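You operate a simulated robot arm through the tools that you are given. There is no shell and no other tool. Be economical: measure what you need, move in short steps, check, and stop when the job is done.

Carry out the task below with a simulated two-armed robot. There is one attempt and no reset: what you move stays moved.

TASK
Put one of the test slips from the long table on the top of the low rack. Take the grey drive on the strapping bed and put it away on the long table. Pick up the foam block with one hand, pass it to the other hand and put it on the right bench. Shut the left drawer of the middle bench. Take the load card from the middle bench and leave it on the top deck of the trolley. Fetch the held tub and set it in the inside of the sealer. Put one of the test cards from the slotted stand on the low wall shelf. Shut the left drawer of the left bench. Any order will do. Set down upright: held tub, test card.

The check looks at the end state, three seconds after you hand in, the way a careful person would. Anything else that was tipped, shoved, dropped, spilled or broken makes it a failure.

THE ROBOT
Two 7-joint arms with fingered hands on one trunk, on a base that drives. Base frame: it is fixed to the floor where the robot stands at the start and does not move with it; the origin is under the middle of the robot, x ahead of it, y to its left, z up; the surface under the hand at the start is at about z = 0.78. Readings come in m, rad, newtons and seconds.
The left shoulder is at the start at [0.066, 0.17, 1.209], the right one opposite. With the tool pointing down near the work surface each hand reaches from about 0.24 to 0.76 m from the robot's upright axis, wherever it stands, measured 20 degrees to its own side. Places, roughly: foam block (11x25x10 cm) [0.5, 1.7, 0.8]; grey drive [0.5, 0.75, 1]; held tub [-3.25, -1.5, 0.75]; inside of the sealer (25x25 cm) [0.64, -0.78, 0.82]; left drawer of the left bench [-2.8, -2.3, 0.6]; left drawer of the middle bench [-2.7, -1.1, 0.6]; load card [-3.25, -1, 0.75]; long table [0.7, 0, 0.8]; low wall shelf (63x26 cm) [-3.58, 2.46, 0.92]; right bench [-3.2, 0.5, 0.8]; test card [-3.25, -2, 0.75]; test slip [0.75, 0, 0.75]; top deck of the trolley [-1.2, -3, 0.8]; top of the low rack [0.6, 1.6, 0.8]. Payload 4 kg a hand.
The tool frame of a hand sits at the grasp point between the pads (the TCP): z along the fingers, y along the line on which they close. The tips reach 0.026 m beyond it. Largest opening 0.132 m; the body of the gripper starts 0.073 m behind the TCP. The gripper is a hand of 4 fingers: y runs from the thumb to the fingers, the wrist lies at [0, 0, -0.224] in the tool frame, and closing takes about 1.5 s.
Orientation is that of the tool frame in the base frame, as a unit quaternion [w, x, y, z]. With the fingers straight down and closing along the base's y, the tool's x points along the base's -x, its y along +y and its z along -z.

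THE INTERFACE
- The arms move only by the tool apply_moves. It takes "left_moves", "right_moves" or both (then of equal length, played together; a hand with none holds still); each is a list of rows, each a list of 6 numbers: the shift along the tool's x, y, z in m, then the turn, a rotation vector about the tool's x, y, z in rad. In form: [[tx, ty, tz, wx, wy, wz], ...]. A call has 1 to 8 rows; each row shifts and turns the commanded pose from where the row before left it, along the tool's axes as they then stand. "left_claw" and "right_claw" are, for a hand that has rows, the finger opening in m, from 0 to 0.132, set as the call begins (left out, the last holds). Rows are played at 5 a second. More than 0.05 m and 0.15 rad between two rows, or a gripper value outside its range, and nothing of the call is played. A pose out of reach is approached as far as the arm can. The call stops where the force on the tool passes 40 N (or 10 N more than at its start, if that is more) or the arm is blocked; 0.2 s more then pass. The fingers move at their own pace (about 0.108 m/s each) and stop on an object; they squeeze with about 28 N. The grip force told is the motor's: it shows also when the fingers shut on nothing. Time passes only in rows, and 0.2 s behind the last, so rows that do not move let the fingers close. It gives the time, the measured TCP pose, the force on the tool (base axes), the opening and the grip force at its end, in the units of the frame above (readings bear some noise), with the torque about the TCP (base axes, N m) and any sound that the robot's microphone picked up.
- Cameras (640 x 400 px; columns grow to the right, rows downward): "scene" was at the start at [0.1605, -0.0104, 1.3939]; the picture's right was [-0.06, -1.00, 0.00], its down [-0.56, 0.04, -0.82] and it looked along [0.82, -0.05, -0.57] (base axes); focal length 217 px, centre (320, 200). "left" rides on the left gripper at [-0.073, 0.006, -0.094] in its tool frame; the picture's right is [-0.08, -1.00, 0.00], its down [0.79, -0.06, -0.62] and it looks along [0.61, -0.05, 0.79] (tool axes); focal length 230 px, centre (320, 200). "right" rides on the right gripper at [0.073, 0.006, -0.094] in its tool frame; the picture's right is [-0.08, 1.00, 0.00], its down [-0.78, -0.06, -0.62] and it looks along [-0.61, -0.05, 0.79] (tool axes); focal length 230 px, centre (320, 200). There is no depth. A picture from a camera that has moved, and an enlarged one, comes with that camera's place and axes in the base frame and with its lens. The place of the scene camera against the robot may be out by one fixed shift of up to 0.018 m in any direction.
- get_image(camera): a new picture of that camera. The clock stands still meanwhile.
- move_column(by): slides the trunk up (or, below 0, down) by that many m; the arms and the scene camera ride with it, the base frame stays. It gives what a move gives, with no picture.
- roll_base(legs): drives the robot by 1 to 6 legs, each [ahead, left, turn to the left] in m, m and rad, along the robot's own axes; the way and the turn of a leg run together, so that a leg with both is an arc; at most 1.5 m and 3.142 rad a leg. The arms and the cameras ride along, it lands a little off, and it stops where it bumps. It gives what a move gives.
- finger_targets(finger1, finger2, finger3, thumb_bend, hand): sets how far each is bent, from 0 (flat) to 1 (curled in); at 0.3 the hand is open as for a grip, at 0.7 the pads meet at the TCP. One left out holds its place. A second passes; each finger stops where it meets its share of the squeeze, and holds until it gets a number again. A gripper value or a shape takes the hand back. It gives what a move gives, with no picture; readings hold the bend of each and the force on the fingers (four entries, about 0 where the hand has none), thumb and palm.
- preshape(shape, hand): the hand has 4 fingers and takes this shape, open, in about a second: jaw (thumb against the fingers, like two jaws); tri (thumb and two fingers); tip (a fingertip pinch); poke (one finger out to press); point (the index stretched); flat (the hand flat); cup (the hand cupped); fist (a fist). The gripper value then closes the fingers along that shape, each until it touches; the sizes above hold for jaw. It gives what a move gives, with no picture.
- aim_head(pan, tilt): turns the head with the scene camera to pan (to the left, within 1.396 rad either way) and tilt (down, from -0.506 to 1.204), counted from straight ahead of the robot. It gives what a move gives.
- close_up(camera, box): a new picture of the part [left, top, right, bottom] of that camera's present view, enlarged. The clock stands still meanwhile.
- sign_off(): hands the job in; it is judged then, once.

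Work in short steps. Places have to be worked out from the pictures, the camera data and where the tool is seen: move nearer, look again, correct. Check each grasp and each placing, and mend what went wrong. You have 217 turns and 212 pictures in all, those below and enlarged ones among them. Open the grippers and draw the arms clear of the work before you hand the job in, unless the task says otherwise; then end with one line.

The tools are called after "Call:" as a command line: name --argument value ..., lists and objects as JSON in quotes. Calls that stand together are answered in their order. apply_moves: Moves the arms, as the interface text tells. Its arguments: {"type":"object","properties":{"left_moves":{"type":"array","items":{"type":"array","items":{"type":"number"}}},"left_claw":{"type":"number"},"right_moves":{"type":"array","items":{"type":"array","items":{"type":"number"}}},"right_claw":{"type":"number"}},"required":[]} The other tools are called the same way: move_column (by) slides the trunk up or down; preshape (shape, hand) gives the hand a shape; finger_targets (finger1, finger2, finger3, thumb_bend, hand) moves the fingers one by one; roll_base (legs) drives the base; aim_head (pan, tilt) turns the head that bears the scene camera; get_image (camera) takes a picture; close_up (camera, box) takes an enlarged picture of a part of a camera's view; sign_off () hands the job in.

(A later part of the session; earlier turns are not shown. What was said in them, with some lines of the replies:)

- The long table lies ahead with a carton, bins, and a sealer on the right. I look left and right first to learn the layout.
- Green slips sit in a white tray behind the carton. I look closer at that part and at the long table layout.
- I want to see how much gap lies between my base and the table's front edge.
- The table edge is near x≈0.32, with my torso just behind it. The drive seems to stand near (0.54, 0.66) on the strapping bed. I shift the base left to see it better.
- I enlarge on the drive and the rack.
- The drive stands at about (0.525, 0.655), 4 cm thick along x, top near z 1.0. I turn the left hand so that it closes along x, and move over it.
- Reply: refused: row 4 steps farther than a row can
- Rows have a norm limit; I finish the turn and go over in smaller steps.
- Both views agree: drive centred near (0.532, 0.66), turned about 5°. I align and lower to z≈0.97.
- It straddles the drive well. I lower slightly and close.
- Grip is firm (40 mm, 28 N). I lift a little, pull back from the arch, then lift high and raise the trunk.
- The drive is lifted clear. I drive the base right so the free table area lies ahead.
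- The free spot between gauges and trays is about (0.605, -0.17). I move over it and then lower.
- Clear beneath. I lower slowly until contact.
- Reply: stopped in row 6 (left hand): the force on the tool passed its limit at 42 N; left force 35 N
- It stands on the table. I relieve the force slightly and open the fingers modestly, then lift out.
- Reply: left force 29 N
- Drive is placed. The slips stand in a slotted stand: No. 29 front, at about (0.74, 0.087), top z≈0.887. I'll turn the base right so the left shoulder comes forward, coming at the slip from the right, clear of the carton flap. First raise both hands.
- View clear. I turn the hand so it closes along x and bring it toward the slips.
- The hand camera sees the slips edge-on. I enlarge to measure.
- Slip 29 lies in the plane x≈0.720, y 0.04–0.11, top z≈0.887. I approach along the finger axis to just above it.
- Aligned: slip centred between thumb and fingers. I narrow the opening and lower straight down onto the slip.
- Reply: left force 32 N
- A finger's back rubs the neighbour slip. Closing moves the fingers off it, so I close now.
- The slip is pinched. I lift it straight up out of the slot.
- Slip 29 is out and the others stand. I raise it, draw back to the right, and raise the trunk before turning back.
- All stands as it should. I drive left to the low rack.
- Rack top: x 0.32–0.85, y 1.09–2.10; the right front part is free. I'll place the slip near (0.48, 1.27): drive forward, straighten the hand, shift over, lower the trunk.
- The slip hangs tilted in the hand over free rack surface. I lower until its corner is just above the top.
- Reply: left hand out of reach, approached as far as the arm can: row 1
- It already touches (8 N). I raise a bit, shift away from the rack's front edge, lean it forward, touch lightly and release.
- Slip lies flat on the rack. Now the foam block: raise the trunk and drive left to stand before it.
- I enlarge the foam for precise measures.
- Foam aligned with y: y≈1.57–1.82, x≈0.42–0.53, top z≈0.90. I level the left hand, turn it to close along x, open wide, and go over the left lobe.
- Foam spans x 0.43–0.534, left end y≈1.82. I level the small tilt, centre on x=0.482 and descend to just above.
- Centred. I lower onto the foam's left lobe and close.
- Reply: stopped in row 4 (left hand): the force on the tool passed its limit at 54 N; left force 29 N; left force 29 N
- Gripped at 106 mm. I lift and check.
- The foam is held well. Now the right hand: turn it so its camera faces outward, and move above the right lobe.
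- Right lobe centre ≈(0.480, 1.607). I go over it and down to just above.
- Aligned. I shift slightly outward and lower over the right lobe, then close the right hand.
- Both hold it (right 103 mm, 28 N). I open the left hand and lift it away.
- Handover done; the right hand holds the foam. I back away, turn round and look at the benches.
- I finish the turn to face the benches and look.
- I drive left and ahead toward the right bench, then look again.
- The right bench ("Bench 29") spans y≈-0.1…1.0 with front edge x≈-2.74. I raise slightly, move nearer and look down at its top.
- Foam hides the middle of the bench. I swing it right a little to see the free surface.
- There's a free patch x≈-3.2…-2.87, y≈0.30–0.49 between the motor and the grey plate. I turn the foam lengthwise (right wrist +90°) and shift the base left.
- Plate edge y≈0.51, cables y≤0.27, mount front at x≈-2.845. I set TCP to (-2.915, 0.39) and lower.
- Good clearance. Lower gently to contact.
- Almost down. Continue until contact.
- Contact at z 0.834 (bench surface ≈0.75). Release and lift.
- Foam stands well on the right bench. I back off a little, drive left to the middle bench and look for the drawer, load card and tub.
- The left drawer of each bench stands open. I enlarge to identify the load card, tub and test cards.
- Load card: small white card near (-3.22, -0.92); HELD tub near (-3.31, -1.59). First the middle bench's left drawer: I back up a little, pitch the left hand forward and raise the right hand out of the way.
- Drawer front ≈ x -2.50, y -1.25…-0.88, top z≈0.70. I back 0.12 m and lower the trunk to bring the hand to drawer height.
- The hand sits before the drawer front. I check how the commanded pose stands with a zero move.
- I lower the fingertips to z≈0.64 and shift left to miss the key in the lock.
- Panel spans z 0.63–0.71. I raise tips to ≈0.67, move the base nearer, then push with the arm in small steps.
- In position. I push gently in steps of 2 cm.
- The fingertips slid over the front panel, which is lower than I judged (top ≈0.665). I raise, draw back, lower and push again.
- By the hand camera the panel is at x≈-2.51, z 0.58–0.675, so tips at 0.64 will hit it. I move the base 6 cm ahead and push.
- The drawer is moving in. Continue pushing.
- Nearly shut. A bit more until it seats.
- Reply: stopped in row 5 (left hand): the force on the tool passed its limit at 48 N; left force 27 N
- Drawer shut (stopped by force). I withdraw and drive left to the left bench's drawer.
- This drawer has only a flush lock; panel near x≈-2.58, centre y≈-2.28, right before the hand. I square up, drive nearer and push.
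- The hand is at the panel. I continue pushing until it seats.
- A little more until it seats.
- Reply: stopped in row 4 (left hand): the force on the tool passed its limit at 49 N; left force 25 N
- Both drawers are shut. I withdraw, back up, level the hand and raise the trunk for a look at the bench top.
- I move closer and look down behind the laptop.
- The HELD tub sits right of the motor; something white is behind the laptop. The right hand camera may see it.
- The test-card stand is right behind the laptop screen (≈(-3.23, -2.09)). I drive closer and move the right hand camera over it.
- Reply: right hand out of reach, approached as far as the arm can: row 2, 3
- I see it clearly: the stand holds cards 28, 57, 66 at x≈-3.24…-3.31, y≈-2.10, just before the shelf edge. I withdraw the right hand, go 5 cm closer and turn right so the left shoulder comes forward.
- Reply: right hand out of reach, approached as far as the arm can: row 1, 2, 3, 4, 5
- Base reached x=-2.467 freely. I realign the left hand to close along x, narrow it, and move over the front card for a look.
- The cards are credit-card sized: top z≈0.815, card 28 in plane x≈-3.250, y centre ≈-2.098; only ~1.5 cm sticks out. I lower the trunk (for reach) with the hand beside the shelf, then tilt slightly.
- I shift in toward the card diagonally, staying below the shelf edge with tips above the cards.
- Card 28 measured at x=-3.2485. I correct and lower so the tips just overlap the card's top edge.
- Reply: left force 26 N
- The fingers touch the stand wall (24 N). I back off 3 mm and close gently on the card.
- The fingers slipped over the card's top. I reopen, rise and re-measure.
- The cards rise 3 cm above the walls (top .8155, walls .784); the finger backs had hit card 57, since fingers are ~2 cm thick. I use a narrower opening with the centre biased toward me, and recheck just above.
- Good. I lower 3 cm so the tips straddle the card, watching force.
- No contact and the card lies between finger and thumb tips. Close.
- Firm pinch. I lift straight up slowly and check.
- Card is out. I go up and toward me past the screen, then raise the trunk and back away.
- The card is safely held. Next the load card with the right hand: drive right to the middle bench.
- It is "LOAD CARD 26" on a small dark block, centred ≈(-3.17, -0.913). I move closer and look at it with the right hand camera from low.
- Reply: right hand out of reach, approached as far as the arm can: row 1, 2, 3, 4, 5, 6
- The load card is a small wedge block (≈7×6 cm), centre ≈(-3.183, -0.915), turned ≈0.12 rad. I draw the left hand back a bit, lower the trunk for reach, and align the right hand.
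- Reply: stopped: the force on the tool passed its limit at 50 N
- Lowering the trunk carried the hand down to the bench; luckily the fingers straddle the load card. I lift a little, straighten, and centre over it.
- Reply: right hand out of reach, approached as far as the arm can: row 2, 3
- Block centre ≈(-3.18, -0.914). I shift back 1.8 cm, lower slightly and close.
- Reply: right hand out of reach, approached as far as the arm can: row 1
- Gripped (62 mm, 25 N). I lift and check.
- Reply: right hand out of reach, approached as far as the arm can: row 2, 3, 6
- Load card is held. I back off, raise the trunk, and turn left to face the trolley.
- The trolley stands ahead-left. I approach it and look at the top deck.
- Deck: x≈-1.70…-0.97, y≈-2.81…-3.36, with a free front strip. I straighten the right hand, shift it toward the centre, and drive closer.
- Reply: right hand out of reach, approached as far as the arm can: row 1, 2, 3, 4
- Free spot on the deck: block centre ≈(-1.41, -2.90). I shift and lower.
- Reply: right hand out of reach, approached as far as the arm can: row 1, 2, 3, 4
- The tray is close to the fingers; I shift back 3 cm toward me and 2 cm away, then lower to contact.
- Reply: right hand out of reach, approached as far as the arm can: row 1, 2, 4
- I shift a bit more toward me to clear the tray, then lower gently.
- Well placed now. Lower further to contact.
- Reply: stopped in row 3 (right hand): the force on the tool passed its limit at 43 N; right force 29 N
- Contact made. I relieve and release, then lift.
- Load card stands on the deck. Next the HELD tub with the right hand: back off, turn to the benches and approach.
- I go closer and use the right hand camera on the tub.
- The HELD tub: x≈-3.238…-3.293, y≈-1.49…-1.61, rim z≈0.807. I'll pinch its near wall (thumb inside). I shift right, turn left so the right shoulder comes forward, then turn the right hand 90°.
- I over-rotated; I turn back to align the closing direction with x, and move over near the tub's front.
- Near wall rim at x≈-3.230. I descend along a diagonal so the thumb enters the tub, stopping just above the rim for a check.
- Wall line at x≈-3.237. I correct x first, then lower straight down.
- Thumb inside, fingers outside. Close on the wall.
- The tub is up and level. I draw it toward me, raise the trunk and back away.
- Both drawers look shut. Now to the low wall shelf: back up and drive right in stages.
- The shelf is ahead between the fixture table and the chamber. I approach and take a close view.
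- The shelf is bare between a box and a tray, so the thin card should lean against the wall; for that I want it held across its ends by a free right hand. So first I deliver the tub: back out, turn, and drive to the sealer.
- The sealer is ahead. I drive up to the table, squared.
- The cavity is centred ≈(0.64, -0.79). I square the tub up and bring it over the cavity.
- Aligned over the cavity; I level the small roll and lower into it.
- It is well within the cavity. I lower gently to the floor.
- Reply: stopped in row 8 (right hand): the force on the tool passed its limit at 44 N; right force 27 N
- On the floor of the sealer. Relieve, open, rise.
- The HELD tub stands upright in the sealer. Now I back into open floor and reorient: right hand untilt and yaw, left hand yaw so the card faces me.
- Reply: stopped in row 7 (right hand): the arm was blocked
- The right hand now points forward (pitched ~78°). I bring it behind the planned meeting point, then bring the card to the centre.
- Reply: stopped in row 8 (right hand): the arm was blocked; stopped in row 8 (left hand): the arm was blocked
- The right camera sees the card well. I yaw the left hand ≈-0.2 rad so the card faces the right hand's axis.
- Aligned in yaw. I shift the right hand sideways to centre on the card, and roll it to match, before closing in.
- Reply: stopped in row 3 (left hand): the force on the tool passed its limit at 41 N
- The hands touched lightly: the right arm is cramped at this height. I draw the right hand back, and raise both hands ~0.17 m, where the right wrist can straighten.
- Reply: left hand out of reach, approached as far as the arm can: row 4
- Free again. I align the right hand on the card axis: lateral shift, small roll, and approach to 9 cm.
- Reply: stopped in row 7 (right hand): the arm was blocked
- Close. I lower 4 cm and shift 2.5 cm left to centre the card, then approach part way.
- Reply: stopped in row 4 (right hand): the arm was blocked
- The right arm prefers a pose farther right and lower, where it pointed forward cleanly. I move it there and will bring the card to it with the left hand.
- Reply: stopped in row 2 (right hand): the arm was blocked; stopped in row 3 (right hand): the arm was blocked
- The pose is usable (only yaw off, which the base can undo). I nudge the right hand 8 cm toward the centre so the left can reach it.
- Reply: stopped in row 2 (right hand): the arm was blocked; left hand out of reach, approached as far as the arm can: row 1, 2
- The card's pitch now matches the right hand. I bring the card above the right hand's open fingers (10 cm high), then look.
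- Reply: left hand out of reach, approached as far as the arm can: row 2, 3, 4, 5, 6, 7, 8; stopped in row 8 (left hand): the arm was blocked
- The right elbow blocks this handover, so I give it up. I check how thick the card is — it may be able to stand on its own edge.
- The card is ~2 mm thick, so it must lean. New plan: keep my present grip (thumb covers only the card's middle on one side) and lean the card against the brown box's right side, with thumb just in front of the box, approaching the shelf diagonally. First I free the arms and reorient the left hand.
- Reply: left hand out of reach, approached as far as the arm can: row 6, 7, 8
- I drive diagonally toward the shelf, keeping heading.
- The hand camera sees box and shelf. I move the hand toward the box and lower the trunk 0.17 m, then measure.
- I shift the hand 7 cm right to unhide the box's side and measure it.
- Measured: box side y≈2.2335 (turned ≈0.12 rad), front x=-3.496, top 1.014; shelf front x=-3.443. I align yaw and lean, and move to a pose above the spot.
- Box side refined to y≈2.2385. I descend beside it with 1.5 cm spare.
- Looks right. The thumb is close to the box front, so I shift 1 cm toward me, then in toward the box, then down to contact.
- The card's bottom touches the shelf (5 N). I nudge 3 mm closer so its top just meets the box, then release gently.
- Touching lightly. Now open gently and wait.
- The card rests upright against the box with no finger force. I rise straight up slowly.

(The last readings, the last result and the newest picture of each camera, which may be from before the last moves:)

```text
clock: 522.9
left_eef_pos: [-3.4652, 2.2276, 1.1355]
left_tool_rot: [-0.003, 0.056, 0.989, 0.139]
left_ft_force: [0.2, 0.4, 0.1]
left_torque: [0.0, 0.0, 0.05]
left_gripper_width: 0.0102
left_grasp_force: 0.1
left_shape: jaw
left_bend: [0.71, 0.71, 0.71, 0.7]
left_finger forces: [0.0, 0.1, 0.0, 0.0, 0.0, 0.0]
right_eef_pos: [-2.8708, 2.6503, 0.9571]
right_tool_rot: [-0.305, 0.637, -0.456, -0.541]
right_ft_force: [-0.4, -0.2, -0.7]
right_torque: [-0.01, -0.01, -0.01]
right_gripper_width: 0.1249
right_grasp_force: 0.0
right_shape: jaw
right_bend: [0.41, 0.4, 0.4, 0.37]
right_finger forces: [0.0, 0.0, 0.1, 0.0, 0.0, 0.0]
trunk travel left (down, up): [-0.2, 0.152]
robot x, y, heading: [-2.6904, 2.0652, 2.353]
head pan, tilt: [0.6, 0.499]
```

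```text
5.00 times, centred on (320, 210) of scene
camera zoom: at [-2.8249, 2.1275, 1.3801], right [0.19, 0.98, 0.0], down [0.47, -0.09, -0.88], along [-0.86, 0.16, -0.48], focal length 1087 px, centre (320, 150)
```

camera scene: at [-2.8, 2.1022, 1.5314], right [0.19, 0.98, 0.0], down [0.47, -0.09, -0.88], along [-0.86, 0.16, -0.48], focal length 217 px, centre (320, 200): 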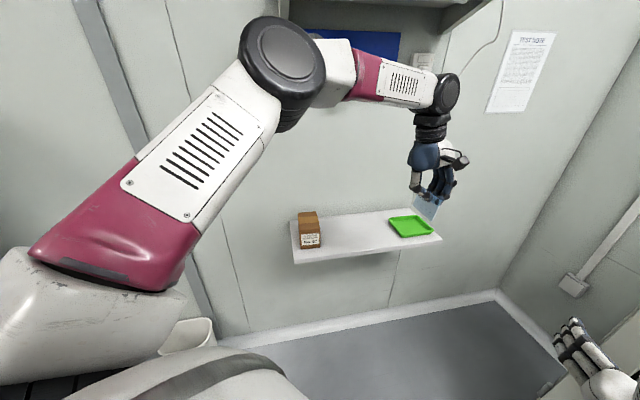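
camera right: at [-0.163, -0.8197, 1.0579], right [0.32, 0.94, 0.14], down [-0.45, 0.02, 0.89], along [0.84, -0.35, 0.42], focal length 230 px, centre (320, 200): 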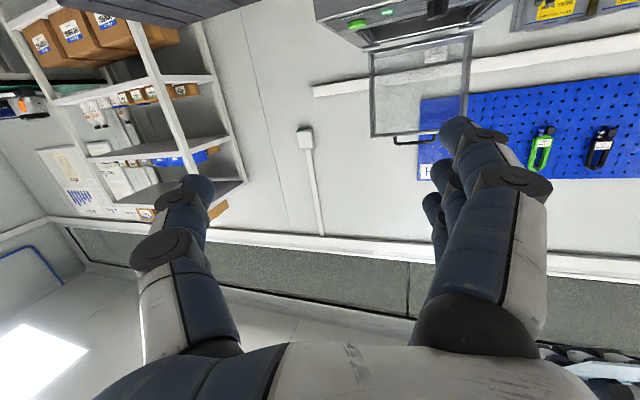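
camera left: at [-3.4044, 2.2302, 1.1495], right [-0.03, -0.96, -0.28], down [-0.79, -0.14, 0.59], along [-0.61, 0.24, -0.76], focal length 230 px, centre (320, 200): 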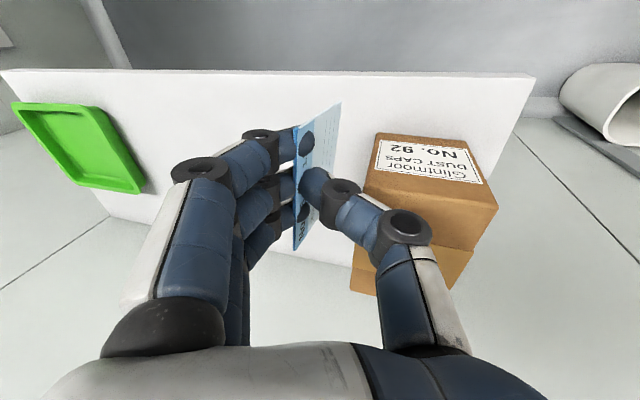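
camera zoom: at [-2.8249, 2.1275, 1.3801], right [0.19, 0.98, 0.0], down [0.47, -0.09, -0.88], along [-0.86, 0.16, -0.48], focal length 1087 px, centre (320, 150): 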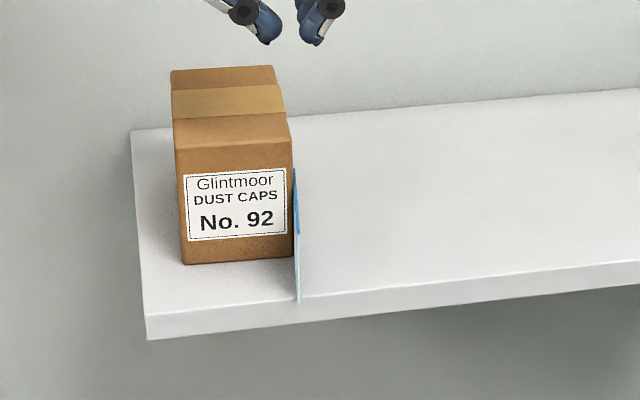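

The test card stands upright, leaning on the box. I open the hand and back away the way I came, then check once more.

Call:
roll_base --legs '[[-0.5, -0.53, 0]]'

Call:
apply_moves --left_moves '[[0, 0, -0.03, 0, 0, 0], [0, 0, -0.03, 0, 0, 0], [0, 0, 0, 0, 0, 0]]' --left_claw 0.132

Call:
close_up --camera "scene" --box '[240, 130, 440, 260]'

```text
clock: 528.1
left_eef_pos: [-2.7289, 2.2383, 1.1336]
left_tool_rot: [-0.004, 0.054, 0.989, 0.14]
left_ft_force: [-0.5, -0.4, 0.1]
left_torque: [0.01, -0.01, -0.03]
left_gripper_width: 0.0099
left_grasp_force: 0.1
left_shape: jaw
left_bend: [0.71, 0.71, 0.71, 0.7]
left_finger forces: [0.1, 0.0, 0.1, 0.0, 0.0, 0.1]
right_eef_pos: [-2.1341, 2.6625, 0.9576]
right_tool_rot: [-0.303, 0.639, -0.455, -0.541]
right_ft_force: [0.4, -0.6, 0.2]
right_torque: [-0.01, -0.01, -0.01]
right_gripper_width: 0.1251
right_grasp_force: 0.0
right_shape: jaw
right_bend: [0.41, 0.4, 0.4, 0.37]
right_finger forces: [0.0, 0.0, 0.0, 0.0, 0.0, 0.0]
trunk travel left (down, up): [-0.2, 0.152]
robot x, y, heading: [-1.9533, 2.0738, 2.357]
head pan, tilt: [0.6, 0.499]
```

```text
clock: 528.9
left_eef_pos: [-2.7292, 2.2222, 1.1913]
left_tool_rot: [-0.003, 0.054, 0.989, 0.139]
left_ft_force: [-1.1, -0.5, -1.1]
left_torque: [0.01, 0.01, 0.02]
left_gripper_width: 0.1318
left_grasp_force: 0.0
left_shape: jaw
left_bend: [0.3, 0.3, 0.3, 0.3]
left_finger forces: [0.0, 0.0, 0.0, 0.1, 0.0, 0.0]
right_eef_pos: [-2.1314, 2.6638, 0.9571]
right_tool_rot: [-0.305, 0.636, -0.457, -0.541]
right_ft_force: [0.3, 0.1, 0.0]
right_torque: [0.01, 0.01, 0.0]
right_gripper_width: 0.1251
right_grasp_force: 0.0
right_shape: jaw
right_bend: [0.41, 0.4, 0.4, 0.37]
right_finger forces: [0.0, 0.0, 0.1, 0.0, 0.1, 0.0]
trunk travel left (down, up): [-0.2, 0.152]
robot x, y, heading: [-1.952, 2.0776, 2.352]
head pan, tilt: [0.6, 0.499]
```

```text
3.08 times, centred on (340, 195) of scene
camera zoom: at [-2.0872, 2.1403, 1.3799], right [0.18, 0.98, 0.0], down [0.47, -0.09, -0.88], along [-0.86, 0.16, -0.48], focal length 669 px, centre (258, 215)
```

zoom: 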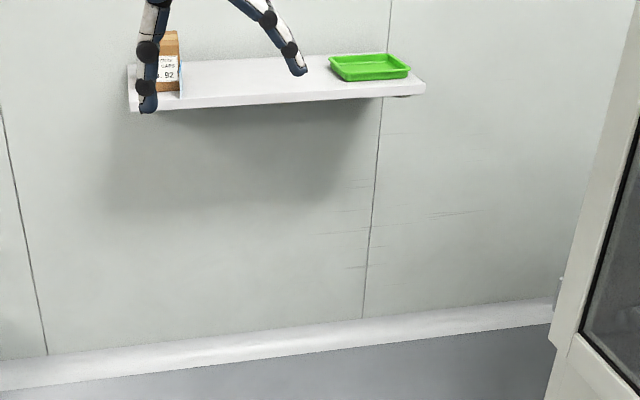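

The card still stands beside the box and both hands are empty, open and clear, so I hand the job in.

Call:
sign_off

```text
The job is handed in.
```

I carried out all eight parts of the task and handed the job in. The test card is the least secure: it stands upright but leans against the brown box on the low wall shelf, since it is only about 2 mm thick.
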